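You operate a simulated robot arm through the tools that you are given. There is no shell and no other tool. Be economical: measure what you need, move in short steps, check, and stop when the job is done.

Carry out the task below with a simulated robot arm. There is one attempt and no reset: what you move stays moved.

## Task
Set the controls near the workbench under the window. At the end: the tester switch is switched on; the yellow dial is turned to 2; the blue dial is turned to 5; the red dial is turned to 5; whatever was shut is shut again. Leave all else as you found it, and nothing knocked over.
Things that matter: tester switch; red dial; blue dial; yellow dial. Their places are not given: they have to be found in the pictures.

The check looks at the end state, three seconds after you hand in, the way a careful person would. Anything else that was tipped, shoved, dropped, spilled or broken makes it a failure.

## Robot
A 7-joint arm with a two-finger parallel gripper, fixed in place. Base frame: the origin is at the foot of the arm, x ahead of it, y to its left, z up. Lengths are in mm, angles in degrees, forces in N, time in s.
With the tool pointing down near the work surface it reaches from about 180 to 720 mm from the base axis. Its first joint turns from -166.0 to 166.0 degrees. Payload 1.57 kg.
The TCP is the grasp point between the finger pads, 30 mm short of the fingertips. In the tool frame z runs along the fingers and y along their closing line. Largest opening 110 mm; finger width 24, thickness 12; the body of the gripper, 48 by 112 mm, starts 78 mm behind the TCP.
Orientation is told as [roll, pitch, yaw] about the base's x, y, z axes, in that order, counted from this pose: with the fingers straight down and closing along the base's y, the tool's x points along the base's -x, its y along +y and its z along -z.

## Interface
- The arm moves only by the tool send_rows. Its argument "deltas" is a list of rows, each an object (a shift or turn left out is 0, a gripper value left out holds the last) with "delta_pos": the shift along the tool's x, y, z in mm, a list of three; "dr": the turn, a rotation vector about the tool's x, y, z in rad, a list of three; "gripper": the finger opening in mm, from 0 to 110. In form: [{"delta_pos": [x, y, z], "dr": [ax, ay, az], "gripper": gripper}, ...]. A call has 1 to 12 rows; each row is the pose to reach, as a shift and turn from the pose commanded when the call began, along the tool's axes at that moment. A row lasts 0.2 s, in which the tool goes at most 50 mm and 8.6 degrees; a call with a longer step from one row to the next is refused whole, and so is a gripper value outside its range. Where a pose cannot be reached the arm comes as near as it can. A force on the tool above 40 N (or 10 N above the force at the start of the call, whichever is more), or a blocked arm, ends the call early, and 0.2 s more pass. Each finger travels about 45 mm/s and halts on what it meets, pressing with about 33 N; the grip force reading is that of the motor and also rises with nothing between the fingers. The clock runs only during rows and for 0.2 s after the last one: add rows that repeat a pose to give the fingers time. The reply holds the time, the measured pose of the TCP, the force on the tool along the base axes, the opening and the grip force, in the units named above and with some noise.
- Cameras (640 x 400 px; columns grow to the right, rows downward): "scene" is fixed at [219.7, -649.9, 1707.2]; the picture's right is [0.96, -0.28, 0.00], its down [-0.17, -0.58, -0.79] and it looks along [0.22, 0.76, -0.61] (base axes); focal length 343 px, centre (320, 200). "wrist" rides on the gripper at [-36, 0, -80] in the tool frame; the picture's right is [0.00, -1.00, 0.00], its down [0.97, 0.00, -0.24] and it looks along [0.24, 0.00, 0.97] (tool axes); focal length 218 px, centre (320, 200).
- camera(camera): a new picture of that camera. No time passes.
- move_column(by): slides the trunk up (or, below 0, down) by that many mm; the arm rides with it, the base frame stays. It gives what a move gives, with no picture.
- pixel_to_xyz(camera, pixels): there is no depth. For up to 12 entries [column, row, z] of the newest picture of that camera ("zoom" is the newest enlarged one), the place [x, y] in the base frame at which the ray of that pixel passes the height z, good to about 2 mm. No time passes.
- enlarge(camera, box): a new picture of the part [left, top, right, bottom] of that camera's present view, enlarged. No time passes.
- close_job(): hands the job in; it is judged then, once.

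Keep the steps short. Do not move on a guess: measure, check each grasp and each placing, and mend mistakes. In all there are 60 turns and 22 pictures (those below and enlarged ones count). Leave the gripper open and the arm clear of the work at the hand-in unless told otherwise, and finish with a single line.

The tools are called as a command line: name --argument value ..., lists and objects as JSON in quotes. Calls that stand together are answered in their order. send_rows: Moves the arm, as the interface text tells. Its arguments: {"type":"object","properties":{"deltas":{"type":"array"}},"required":["deltas"]} The other tools are called the same way: move_column (by) slides the trunk up or down; camera (camera) takes a picture; pixel_to_xyz (camera, pixels) gives the place at which the rays of pixels pass given heights; enlarge (camera, box) takes an enlarged picture of a part of a camera's view; close_job () hands the job in.

At the start:

```text
t: 0.0
eef_pos: [416.9, 93.7, 1224.7]
ee_rot: [0.0, 0.0, 0.0]
contact_force: [-1.0, -0.6, 0.4]
gripper_width: 110.1
gripper_force: 0.1
trunk travel left (down, up): [-525.0, 65.0]
```

scene: 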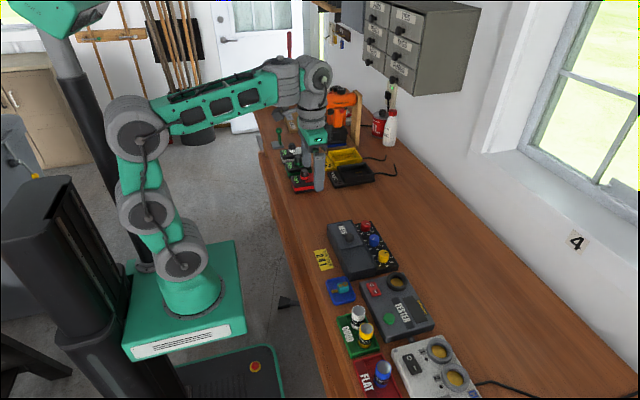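
wrist: 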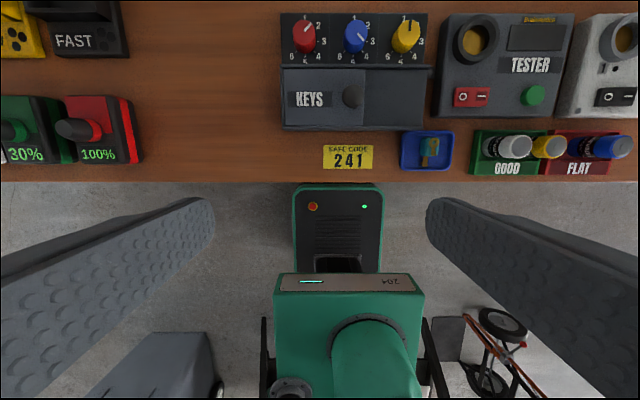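

I see the dials on the KEYS box around (305..405, 35) and the TESTER with its red rocker at (470, 97) in the wrist view. I'll enlarge both.

enlarge --camera "wrist" --box '[270, 0, 590, 200]'

enlarge --camera "scene" --box '[300, 205, 460, 345]'

```text
2.00 times, centred on (430, 100) of wrist
```

zoom: 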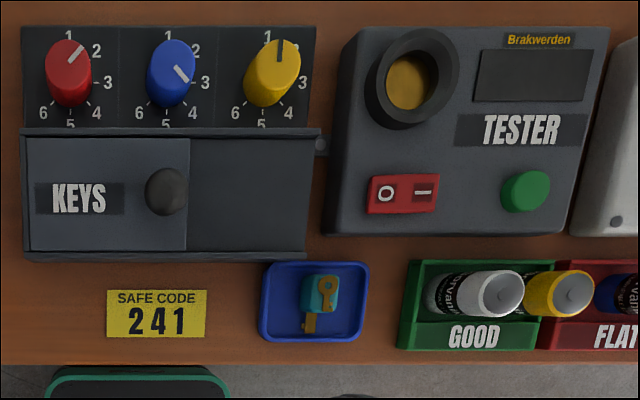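

```text
2.86 times, centred on (380, 275) of scene
```

zoom: 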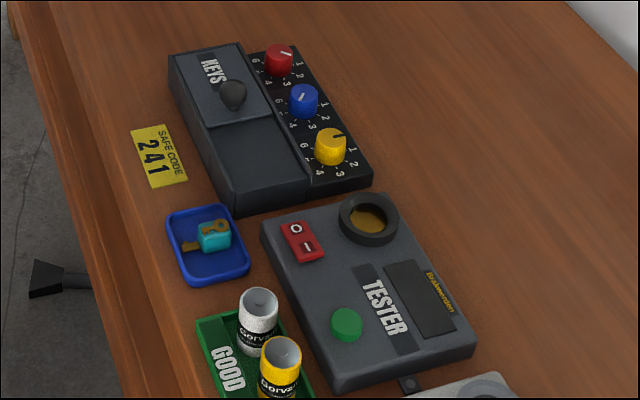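

Reading: red points to 2, blue to 4, yellow to 1, with 45° steps clockwise. Next I triangulate the caps and the switch from both views.

pixel_to_xyz --camera "zoom" --pixels '[[279, 51, 960], [279, 51, 1060], [303, 92, 960], [303, 92, 1060], [330, 134, 960], [330, 134, 1060], [302, 241, 960], [302, 241, 1060], [233, 90, 960], [233, 90, 1060], [347, 318, 960], [347, 318, 1060]]'

pixel_to_xyz --camera "wrist" --pixels '[[304, 27, 960], [304, 27, 1060], [355.5, 28, 960], [355.5, 28, 1060], [411, 27, 960], [411, 27, 1060], [471.5, 96.5, 960], [471.5, 96.5, 1060], [353, 94, 960], [353, 94, 1060], [532, 94, 960], [532, 94, 1060]]'

```text
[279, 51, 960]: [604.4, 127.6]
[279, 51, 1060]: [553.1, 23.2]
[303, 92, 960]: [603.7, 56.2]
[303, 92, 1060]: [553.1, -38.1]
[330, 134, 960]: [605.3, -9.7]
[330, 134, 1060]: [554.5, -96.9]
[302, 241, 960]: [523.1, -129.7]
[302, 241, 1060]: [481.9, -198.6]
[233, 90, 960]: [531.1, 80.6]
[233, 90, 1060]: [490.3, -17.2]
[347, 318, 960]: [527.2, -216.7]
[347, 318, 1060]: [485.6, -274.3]
```

```text
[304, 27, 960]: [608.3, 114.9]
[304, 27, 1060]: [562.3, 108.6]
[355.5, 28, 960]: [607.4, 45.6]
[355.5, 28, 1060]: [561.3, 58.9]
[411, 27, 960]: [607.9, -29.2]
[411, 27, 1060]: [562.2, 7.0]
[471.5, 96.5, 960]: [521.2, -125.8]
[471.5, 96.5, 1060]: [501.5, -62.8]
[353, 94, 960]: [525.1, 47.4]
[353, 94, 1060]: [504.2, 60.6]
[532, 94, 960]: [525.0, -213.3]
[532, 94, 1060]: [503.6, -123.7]
```

The tester height comes out near 960, which is suspiciously low. I'll move to hover above the controls for a better view.

send_rows --deltas '[{"delta_pos": [-40, -20, 10]}, {"delta_pos": [-80, -40, 20]}, {"delta_pos": [-120, -60, 40]}, {"delta_pos": [-150, -80, 60]}, {"delta_pos": [-150, -80, 60]}]'

camera --camera "wrist"

```text
t: 1.2
eef_pos: [566.2, 13.7, 1163.8]
ee_rot: [0.0, 0.0, 0.0]
contact_force: [-0.4, -1.3, -0.4]
gripper_width: 109.9
gripper_force: 0.0
trunk travel left (down, up): [-525.0, 65.0]
```

```text
17 pictures are left
```

wrist: 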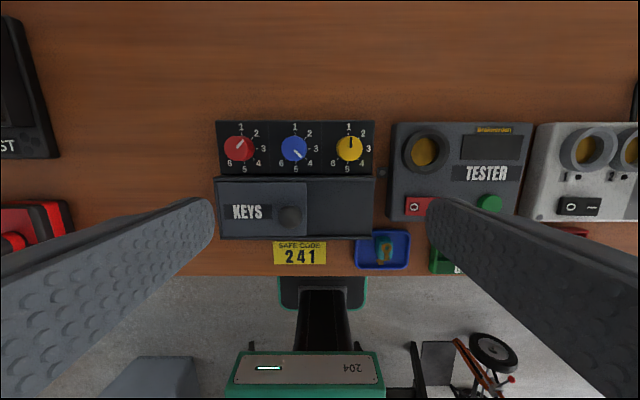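

pixel_to_xyz --camera "wrist" --pixels '[[239, 148, 940], [239, 148, 1000], [294, 148, 940], [294, 148, 1000], [350, 147, 940], [350, 147, 1000], [419, 206, 940], [419, 206, 1000], [300, 253, 940], [300, 253, 1000], [490, 203, 940], [490, 203, 1000]]'

pixel_to_xyz --camera "zoom" --pixels '[[158, 156, 940], [158, 156, 1000], [347, 320, 940], [347, 320, 1000], [302, 241, 940], [302, 241, 1000]]'

enlarge --camera "wrist" --box '[210, 100, 450, 250]'

```text
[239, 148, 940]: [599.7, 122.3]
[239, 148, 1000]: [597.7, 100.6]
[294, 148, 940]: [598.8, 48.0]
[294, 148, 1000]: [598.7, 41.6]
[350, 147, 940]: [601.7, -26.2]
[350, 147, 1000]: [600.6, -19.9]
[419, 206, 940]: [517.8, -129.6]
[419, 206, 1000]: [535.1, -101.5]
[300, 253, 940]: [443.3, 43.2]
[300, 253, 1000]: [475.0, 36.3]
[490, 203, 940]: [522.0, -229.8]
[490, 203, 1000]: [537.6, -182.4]
```

```text
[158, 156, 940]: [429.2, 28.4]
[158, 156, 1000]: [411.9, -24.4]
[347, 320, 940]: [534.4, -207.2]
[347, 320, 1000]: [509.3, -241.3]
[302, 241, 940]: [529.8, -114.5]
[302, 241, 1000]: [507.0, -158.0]
```

```text
2.67 times, centred on (330, 175) of wrist
```

zoom: 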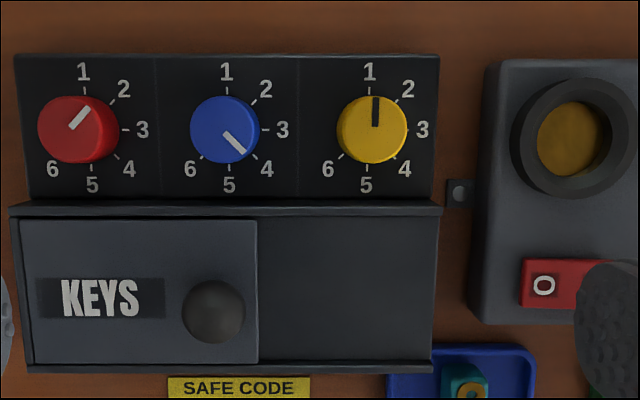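

The bench is really at about z = 921 and the dial caps' tops at about z = 975. The caps are at roughly red (598.5, 111), blue (598.5, 44.6) and yellow (598.5, -22), about 33 mm across. I'll hover above blue, turned 22.5° counter-clockwise, with the fingers at 54.

send_rows --deltas '[{"delta_pos": [-10, 10, 30], "dr": [0, 0, -0.13], "gripper": 54}, {"delta_pos": [-20, 20, 60], "dr": [0, 0, -0.26]}, {"delta_pos": [-31.7, 30.9, 95], "dr": [0, 0, -0.393]}, {"delta_pos": [-31.7, 30.9, 125], "dr": [0, 0, -0.393]}, {"delta_pos": [-31.7, 30.9, 125], "dr": [0, 0, -0.393]}, {"delta_pos": [-31.7, 30.9, 125], "dr": [0, 0, -0.393]}]'

camera --camera "wrist"

```text
t: 2.6
eef_pos: [600.4, 44.1, 1038.3]
ee_rot: [0.0, -0.1, 22.5]
contact_force: [-0.3, -0.5, -0.2]
gripper_width: 54.1
gripper_force: 0.1
trunk travel left (down, up): [-525.0, 65.0]
```

```text
15 pictures are left
```

wrist: 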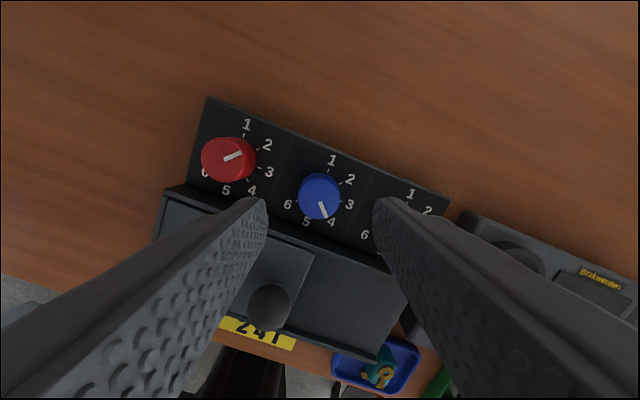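

pixel_to_xyz --camera "wrist" --pixels '[[319, 194, 975], [319, 194, 965], [226, 158, 975]]'

```text
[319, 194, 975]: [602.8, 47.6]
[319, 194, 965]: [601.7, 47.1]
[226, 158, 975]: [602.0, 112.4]
```

Blue reads near (601, 46), and the tool is at (600, 44). That is aligned within about 2 mm. Next: lower onto it and close.

send_rows --deltas '[{"delta_pos": [-0.5, 1.5, 25]}, {"delta_pos": [-0.5, 1.5, 42]}, {"delta_pos": [-0.5, 1.5, 52]}, {"delta_pos": [-0.5, 1.5, 52], "gripper": 42}, {"delta_pos": [-0.5, 1.5, 52], "gripper": 25}, {"delta_pos": [-0.5, 1.5, 52], "gripper": 25}, {"delta_pos": [-0.5, 1.5, 52], "gripper": 25}]'

```text
t: 4.2
eef_pos: [600.2, 45.0, 986.3]
ee_rot: [0.0, 0.0, 22.5]
contact_force: [0.9, -1.6, -0.7]
gripper_width: 30.9
gripper_force: 33.0
trunk travel left (down, up): [-525.0, 65.0]
```

Both fingers hold the blue cap at an opening of 30.9. Next I turn it 45° clockwise.

send_rows --deltas '[{"dr": [0, 0, 0.131]}, {"dr": [0, 0, 0.262]}, {"dr": [0, 0, 0.393]}, {"dr": [0, 0, 0.524]}, {"dr": [0, 0, 0.655]}, {"dr": [0, 0, 0.785]}, {"dr": [0, 0, 0.785]}, {"dr": [0, 0, 0.785], "gripper": 54}, {"dr": [0, 0, 0.785]}, {"dr": [0, 0, 0.785]}]'

```text
t: 6.4
eef_pos: [598.1, 45.8, 987.1]
ee_rot: [0.0, 0.0, -22.4]
contact_force: [0.2, -0.2, -0.3]
gripper_width: 54.1
gripper_force: 0.1
trunk travel left (down, up): [-525.0, 65.0]
```

Released. I lift, move over the yellow dial and rotate back to +22.5°, then look.

send_rows --deltas '[{"delta_pos": [0, 0, -30]}, {"delta_pos": [0, 0, -53]}, {"delta_pos": [-8, -20, -53], "dr": [0, 0, -0.131]}, {"delta_pos": [-16, -40, -53], "dr": [0, 0, -0.262]}, {"delta_pos": [-25.5, -61.4, -53], "dr": [0, 0, -0.393]}, {"delta_pos": [-25.5, -61.4, -53], "dr": [0, 0, -0.524]}, {"delta_pos": [-25.5, -61.4, -53], "dr": [0, 0, -0.655]}, {"delta_pos": [-25.5, -61.4, -53], "dr": [0, 0, -0.785]}, {"delta_pos": [-25.5, -61.4, -53], "dr": [0, 0, -0.785]}]'

enlarge --camera "wrist" --box '[160, 80, 480, 280]'

pixel_to_xyz --camera "wrist" --pixels '[[320, 195, 975]]'

```text
t: 8.4
eef_pos: [598.3, -21.0, 1039.7]
ee_rot: [0.0, 0.1, 22.6]
contact_force: [-0.5, 0.7, -0.2]
gripper_width: 54.2
gripper_force: 0.0
trunk travel left (down, up): [-525.0, 65.0]
```

```text
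2.00 times, centred on (320, 180) of wrist
```

zoom: 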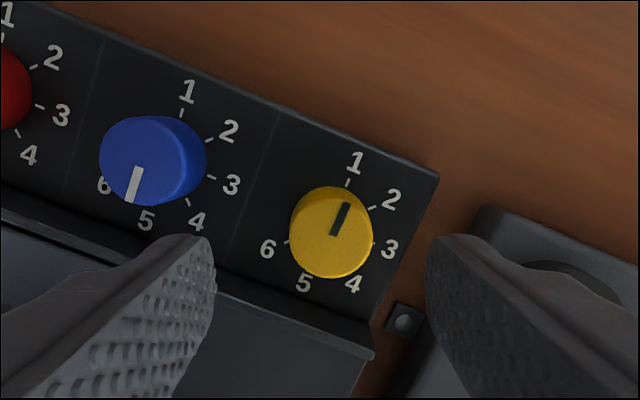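

```text
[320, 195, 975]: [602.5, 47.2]
```

Blue now points near 5, about 5° short; I'll check it again later. Yellow is at about (601.5, -22) and points to 1. I lower with the opening at 46 and grip.

send_rows --deltas '[{"delta_pos": [-1.5, -1.5, 20], "gripper": 46}, {"delta_pos": [-1.5, -1.5, 40]}, {"delta_pos": [-1.5, -1.5, 52.5]}, {"delta_pos": [-1.5, -1.5, 52.5], "gripper": 40}, {"delta_pos": [-1.5, -1.5, 52.5], "gripper": 25}, {"delta_pos": [-1.5, -1.5, 52.5], "gripper": 25}, {"delta_pos": [-1.5, -1.5, 52.5], "gripper": 25}]'

```text
t: 10.0
eef_pos: [602.1, -24.5, 987.5]
ee_rot: [0.0, -0.1, 22.5]
contact_force: [5.7, -18.1, -0.5]
gripper_width: 30.6
gripper_force: 30.6
trunk travel left (down, up): [-525.0, 65.0]
```

Gripped at 30.6, with an 18 N side load because the dial sits about 2 mm further to -y. I shift to relieve it and turn 45° clockwise, still gripping.

send_rows --deltas '[{"delta_pos": [0, -2.3, 0]}, {"delta_pos": [0, -2.3, 0], "dr": [0, 0, 0.131]}, {"delta_pos": [0, -2.3, 0], "dr": [0, 0, 0.262]}, {"delta_pos": [0, -2.3, 0], "dr": [0, 0, 0.393]}, {"delta_pos": [0, -2.3, 0], "dr": [0, 0, 0.524]}, {"delta_pos": [0, -2.3, 0], "dr": [0, 0, 0.655]}, {"delta_pos": [0, -2.3, 0], "dr": [0, 0, 0.785]}, {"delta_pos": [0, -2.3, 0], "dr": [0, 0, 0.785]}]'

```text
t: 11.8
eef_pos: [602.3, -27.6, 987.0]
ee_rot: [0.0, -0.1, -22.6]
contact_force: [1.7, -16.2, -2.2]
gripper_width: 30.5
gripper_force: 40.1
trunk travel left (down, up): [-525.0, 65.0]
```

send_rows --deltas '[{"gripper": 46}, {"gripper": 46}, {"gripper": 46}, {"delta_pos": [0, 0, -30]}, {"delta_pos": [0, 0, -53]}, {"delta_pos": [0, 0, -53]}]'

camera --camera "wrist"

```text
t: 13.2
eef_pos: [600.5, -24.9, 1042.1]
ee_rot: [-0.1, 0.1, -22.4]
contact_force: [0.3, 0.4, 0.1]
gripper_width: 46.0
gripper_force: 0.0
trunk travel left (down, up): [-525.0, 65.0]
```

```text
13 pictures are left
```

wrist: 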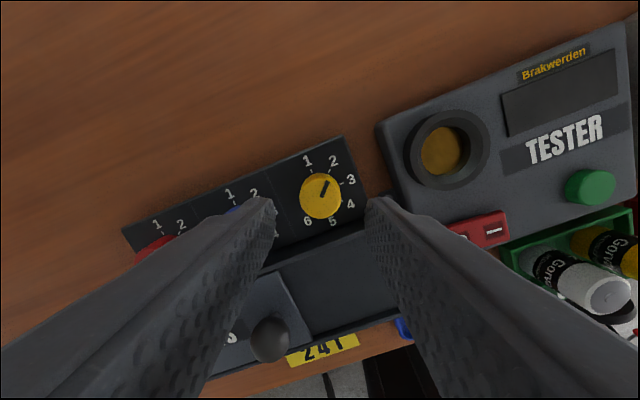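

Yellow points to 2. I'll measure yellow and the switch from this view.

pixel_to_xyz --camera "wrist" --pixels '[[320, 194, 975], [494, 230, 957], [508, 215, 957], [461, 236, 957], [507, 240, 957]]'

```text
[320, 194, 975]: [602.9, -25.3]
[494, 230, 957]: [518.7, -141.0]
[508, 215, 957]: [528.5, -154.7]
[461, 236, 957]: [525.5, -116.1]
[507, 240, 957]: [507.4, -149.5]
```

Next I hover above red at about (602, 113), yaw +34°.

send_rows --deltas '[{"delta_pos": [6.4, 16, 0], "dr": [0, 0, -0.123], "gripper": 54}, {"delta_pos": [12.8, 32, 0], "dr": [0, 0, -0.246]}, {"delta_pos": [19.2, 48, 0], "dr": [0, 0, -0.369]}, {"delta_pos": [25.6, 64, 0], "dr": [0, 0, -0.492]}, {"delta_pos": [32, 80, 0], "dr": [0, 0, -0.615]}, {"delta_pos": [38.4, 96, 0], "dr": [0, 0, -0.738]}, {"delta_pos": [45, 112, 0], "dr": [0, 0, -0.861]}, {"delta_pos": [51.3, 127.6, 0], "dr": [0, 0, -0.985]}, {"delta_pos": [51.3, 127.6, 0], "dr": [0, 0, -0.985]}]'

camera --camera "wrist"

```text
t: 15.2
eef_pos: [602.7, 112.9, 1040.2]
ee_rot: [0.0, 0.0, 34.0]
contact_force: [1.0, -0.5, 0.7]
gripper_width: 54.2
gripper_force: 0.1
trunk travel left (down, up): [-525.0, 65.0]
```

```text
12 pictures are left
```

wrist: 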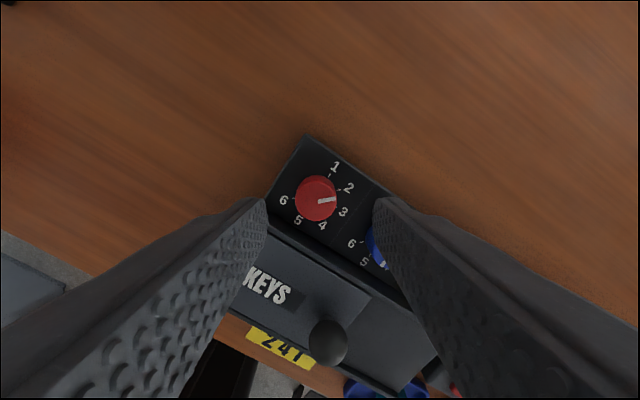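

pixel_to_xyz --camera "wrist" --pixels '[[316, 195, 975]]'

enlarge --camera "wrist" --box '[240, 130, 400, 230]'

```text
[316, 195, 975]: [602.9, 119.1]
```

```text
4.00 times, centred on (320, 180) of wrist
```

zoom: 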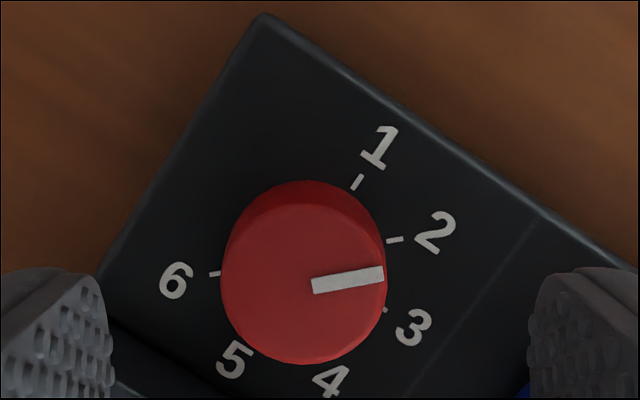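

Red is at about (601.5, 116) and points exactly to 2. I lower with a narrower opening and grip.

send_rows --deltas '[{"delta_pos": [-1, 3.2, 15], "gripper": 46}, {"delta_pos": [-1, 3.2, 30]}, {"delta_pos": [-1, 3.2, 45]}, {"delta_pos": [-1, 3.2, 53]}, {"delta_pos": [-1, 3.2, 53], "gripper": 38}, {"delta_pos": [-1, 3.2, 53], "gripper": 25}, {"delta_pos": [-1, 3.2, 53], "gripper": 25}, {"delta_pos": [-1, 3.2, 53], "gripper": 25}]'

```text
t: 17.0
eef_pos: [602.3, 117.6, 987.2]
ee_rot: [0.0, 0.0, 34.0]
contact_force: [0.0, -1.2, -2.6]
gripper_width: 30.2
gripper_force: 36.7
trunk travel left (down, up): [-525.0, 65.0]
```

Well centred, with a grip of 30.2. I turn 67.5° clockwise.

send_rows --deltas '[{"dr": [0, 0, 0.14]}, {"dr": [0, 0, 0.28]}, {"dr": [0, 0, 0.42]}, {"dr": [0, 0, 0.56]}, {"dr": [0, 0, 0.7]}, {"dr": [0, 0, 0.84]}, {"dr": [0, 0, 0.98]}, {"dr": [0, 0, 1.1]}, {"dr": [0, 0, 1.178]}, {"dr": [0, 0, 1.178]}]'

```text
t: 19.2
eef_pos: [603.2, 112.6, 986.6]
ee_rot: [0.0, 0.1, -33.7]
contact_force: [2.3, -37.5, -4.5]
gripper_width: 30.1
gripper_force: 39.5
trunk travel left (down, up): [-525.0, 65.0]
```

The dial is turned, but the side load shows its axis is slightly lower in x and y, near (599, 112.5), as first measured. I release, recentre and rotate back to +34° around the dial, then look.

send_rows --deltas '[{"gripper": 46}, {"gripper": 46}, {"delta_pos": [0.57, -4.6, 0], "gripper": 46}, {"delta_pos": [0.57, -4.6, 0], "dr": [0, 0, -0.14]}, {"delta_pos": [0.57, -4.6, 0], "dr": [0, 0, -0.28]}, {"delta_pos": [0.57, -4.6, 0], "dr": [0, 0, -0.42]}, {"delta_pos": [0.57, -4.6, 0], "dr": [0, 0, -0.56]}, {"delta_pos": [0.57, -4.6, 0], "dr": [0, 0, -0.7]}, {"delta_pos": [0.57, -4.6, 0], "dr": [0, 0, -0.84]}, {"delta_pos": [0.57, -4.6, 0], "dr": [0, 0, -0.98]}, {"delta_pos": [0.57, -4.6, 0], "dr": [0, 0, -1.1]}, {"delta_pos": [0.57, -4.6, 0], "dr": [0, 0, -1.178]}]'

enlarge --camera "wrist" --box '[220, 130, 420, 255]'

```text
t: 21.8
eef_pos: [598.3, 113.3, 987.3]
ee_rot: [0.0, 0.0, 34.1]
contact_force: [0.6, 0.8, 0.4]
gripper_width: 46.0
gripper_force: 0.1
trunk travel left (down, up): [-525.0, 65.0]
```

```text
3.20 times, centred on (320, 192) of wrist
```

zoom: 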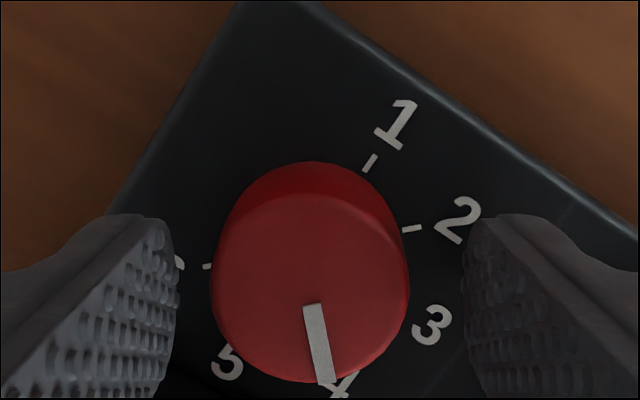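

Red now points to 4, so the dials seem to click into place. I grip and turn 45° more.

send_rows --deltas '[{"gripper": 38}, {"gripper": 25}, {"gripper": 25}, {"gripper": 25}, {"dr": [0, 0, 0.131]}, {"dr": [0, 0, 0.262]}, {"dr": [0, 0, 0.393]}, {"dr": [0, 0, 0.524]}, {"dr": [0, 0, 0.655]}, {"dr": [0, 0, 0.785]}, {"dr": [0, 0, 0.785]}]'

send_rows --deltas '[{"gripper": 46}, {"gripper": 46}, {"gripper": 46}, {"delta_pos": [0, 0, -30]}, {"delta_pos": [0, 0, -60]}, {"delta_pos": [0, 0, -90]}, {"delta_pos": [0, 0, -120]}, {"delta_pos": [0, 0, -120]}]'

```text
t: 24.2
eef_pos: [598.1, 115.6, 988.0]
ee_rot: [-0.1, -0.1, -11.1]
contact_force: [-8.8, 14.0, 5.0]
gripper_width: 30.0
gripper_force: 39.2
trunk travel left (down, up): [-525.0, 65.0]
```

```text
t: 26.0
eef_pos: [598.7, 113.0, 1108.6]
ee_rot: [-0.1, 0.0, -11.0]
contact_force: [0.4, 0.0, -0.1]
gripper_width: 45.8
gripper_force: 0.0
trunk travel left (down, up): [-525.0, 65.0]
```

Red is released. I move to (560, -22), yaw 0, with the fingers closed, to check all the dials and the switch.

send_rows --deltas '[{"delta_pos": [3, -40, -10], "dr": [0, 0, -0.1], "gripper": 20}, {"delta_pos": [6, -80, -10], "dr": [0, 0, -0.192], "gripper": 0}, {"delta_pos": [9, -120, -10], "dr": [0, 0, -0.192]}, {"delta_pos": [11.5, -139.8, -10], "dr": [0, 0, -0.192]}, {"delta_pos": [11.5, -139.8, -10], "dr": [0, 0, -0.192]}, {"delta_pos": [11.5, -139.8, -10], "dr": [0, 0, -0.192]}]'

camera --camera "wrist"

enlarge --camera "wrist" --box '[180, 80, 500, 280]'

```text
t: 27.4
eef_pos: [561.5, -23.1, 1115.8]
ee_rot: [0.0, 0.1, 0.0]
contact_force: [-0.1, 0.8, 0.4]
gripper_width: 0.0
gripper_force: 21.8
trunk travel left (down, up): [-525.0, 65.0]
```

```text
9 pictures are left
```

wrist: 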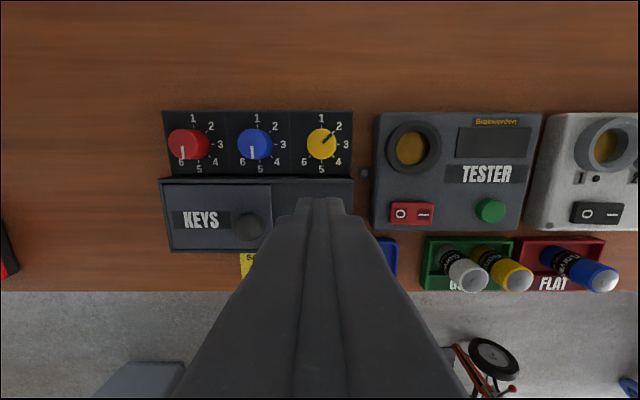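

```text
2.00 times, centred on (340, 180) of wrist
```

zoom: 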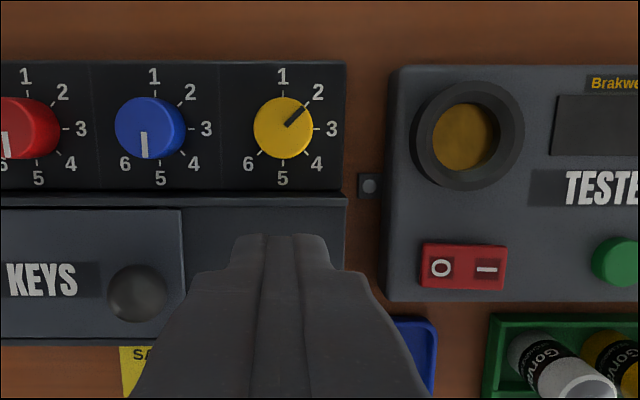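

All three dials read right: red 5, blue 5, yellow 2. The switch's "I" half is at (423, 214); I'll locate it.

pixel_to_xyz --camera "wrist" --pixels '[[423, 214, 957], [423, 214, 970], [400.5, 214, 957], [390, 214, 957], [432.5, 214, 957], [423, 203, 957], [423, 225, 957], [491, 209, 970]]'

```text
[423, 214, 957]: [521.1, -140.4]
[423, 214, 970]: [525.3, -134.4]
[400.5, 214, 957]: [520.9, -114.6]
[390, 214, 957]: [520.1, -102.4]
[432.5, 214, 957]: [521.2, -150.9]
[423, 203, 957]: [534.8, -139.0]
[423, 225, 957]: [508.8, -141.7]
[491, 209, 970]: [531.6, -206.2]
```

The I half is centred at (521, -140). I move above it, then lower to tip height of about 975.

send_rows --deltas '[{"delta_pos": [13, -40, 0]}, {"delta_pos": [27, -80, 0]}, {"delta_pos": [40.5, -118, 0]}, {"delta_pos": [40.5, -118, 40]}, {"delta_pos": [40.5, -118, 80]}, {"delta_pos": [40.5, -118, 108]}, {"delta_pos": [40.5, -118, 108]}]'

enlarge --camera "wrist" --box '[220, 130, 420, 255]'

```text
t: 29.0
eef_pos: [521.3, -139.9, 1007.2]
ee_rot: [0.0, 0.0, -0.1]
contact_force: [0.5, 0.0, -0.6]
gripper_width: 0.1
gripper_force: 21.1
trunk travel left (down, up): [-525.0, 65.0]
```

```text
3.20 times, centred on (320, 192) of wrist
```

zoom: 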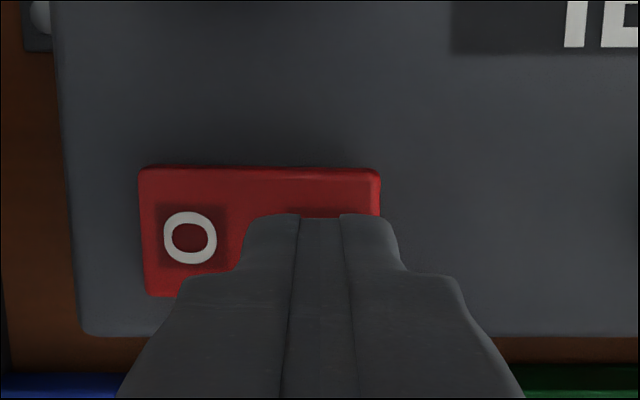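

The tip is over the I half. I press down slowly in small steps; the force limit will stop it.

send_rows --deltas '[{"delta_pos": [0, 0, 8]}, {"delta_pos": [0, 0, 13]}, {"delta_pos": [0, 0, 16]}, {"delta_pos": [0, 0, 19]}, {"delta_pos": [0, 0, 21]}, {"delta_pos": [0, 0, 23]}]'

```text
t: 30.4
eef_pos: [520.6, -140.9, 989.9]
ee_rot: [-0.2, -0.4, -0.2]
contact_force: [-2.0, -5.9, 28.4]
gripper_width: 0.1
gripper_force: 21.1
trunk travel left (down, up): [-525.0, 65.0]
```

It pressed with 28 N at tip z ≈ 960. I lift, back off and look.

send_rows --deltas '[{"delta_pos": [0, 0, -40]}, {"delta_pos": [0, 0, -80]}, {"delta_pos": [0, 30, -120]}, {"delta_pos": [0, 70, -130]}, {"delta_pos": [0, 70, -130]}]'

enlarge --camera "wrist" --box '[300, 130, 500, 255]'

```text
t: 31.6
eef_pos: [522.7, -69.0, 1115.9]
ee_rot: [-0.1, 0.0, -0.1]
contact_force: [0.2, -0.2, -0.2]
gripper_width: 0.0
gripper_force: 21.3
trunk travel left (down, up): [-525.0, 65.0]
```

```text
3.20 times, centred on (400, 192) of wrist
```

zoom: 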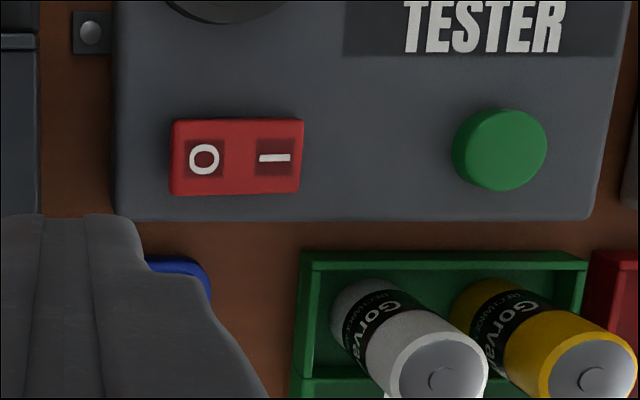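

I need to tell the rocker's tilt, so I compare with the scene camera.

enlarge --camera "scene" --box '[355, 270, 411, 305]'

```text
11.43 times, centred on (383, 288) of scene
```

zoom: 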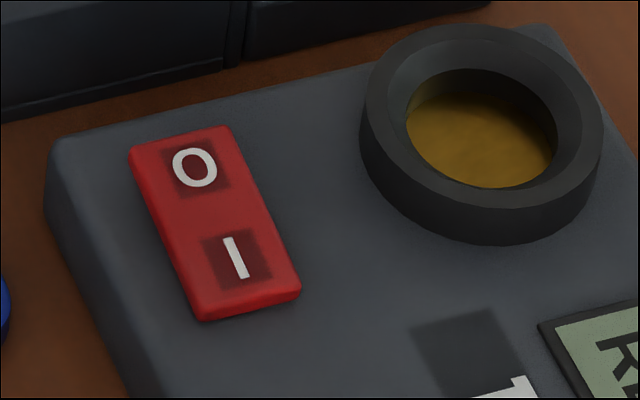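

The tester display now looks lit. I'll confirm that and check the whole area.

enlarge --camera "scene" --box '[300, 205, 460, 345]'

```text
2.86 times, centred on (380, 275) of scene
```

zoom: 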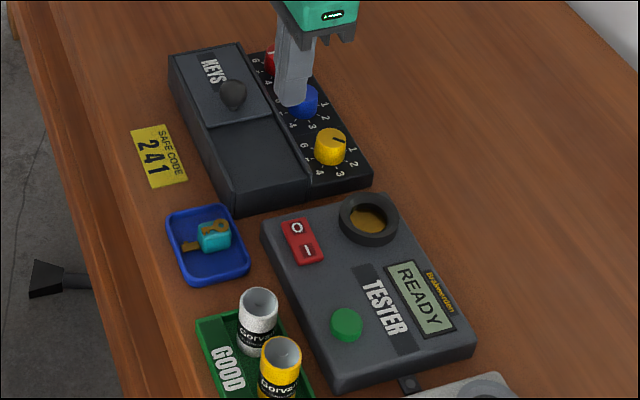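

The display reads READY, so the tester is on. The KEYS lid and the other things nearby look the same as at the start. I raise the arm clear and open the gripper.

send_rows --deltas '[{"delta_pos": [20, 30, -40], "gripper": 110}, {"delta_pos": [40, 60, -80]}, {"delta_pos": [70, 90, -105]}, {"delta_pos": [100, 120, -105]}, {"delta_pos": [100, 150, -105]}, {"delta_pos": [100, 160, -105]}, {"delta_pos": [100, 160, -105]}, {"delta_pos": [100, 160, -105]}]'

enlarge --camera "wrist" --box '[240, 0, 560, 200]'

```text
refused: row 1 steps farther than a row can; nothing moved
```

```text
2.00 times, centred on (400, 100) of wrist
```

zoom: 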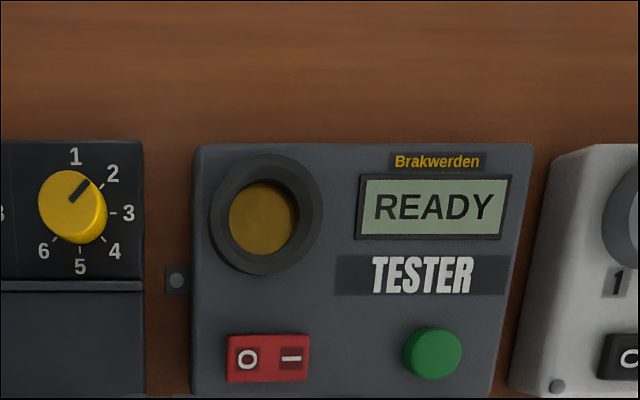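

The first row's step was too long and the call was refused. I send shorter ones.

send_rows --deltas '[{"delta_pos": [0, 0, -40], "gripper": 110}, {"delta_pos": [0, 0, -80]}, {"delta_pos": [20, 30, -105]}, {"delta_pos": [40, 60, -105]}, {"delta_pos": [60, 90, -105]}, {"delta_pos": [80, 120, -105]}, {"delta_pos": [100, 150, -105]}, {"delta_pos": [100, 150, -105]}, {"delta_pos": [100, 150, -105]}]'

enlarge --camera "wrist" --box '[240, 0, 560, 200]'

```text
t: 33.6
eef_pos: [421.0, 81.3, 1221.1]
ee_rot: [0.0, 0.0, -0.1]
contact_force: [0.0, 0.8, -0.5]
gripper_width: 109.9
gripper_force: 0.1
trunk travel left (down, up): [-525.0, 65.0]
```

```text
2.00 times, centred on (400, 100) of wrist
```

zoom: 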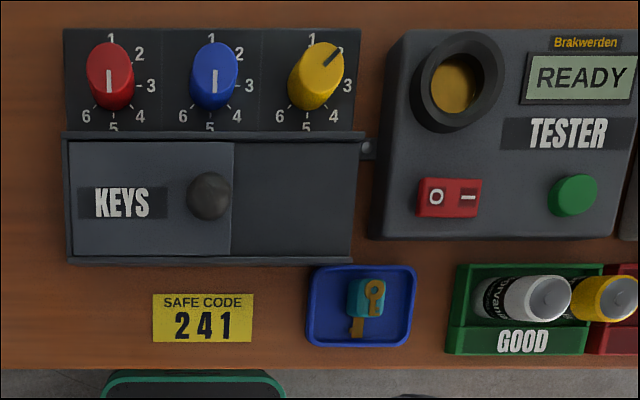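

Red and blue point to 5, yellow points to 2, the tester reads READY, and nothing else has moved. I'm handing in.

close_job

```text
The job is handed in.
```

The job is handed in: the tester is on (its display reads READY), yellow is at 2, blue and red are at 5, nothing was opened, and nothing else was moved.
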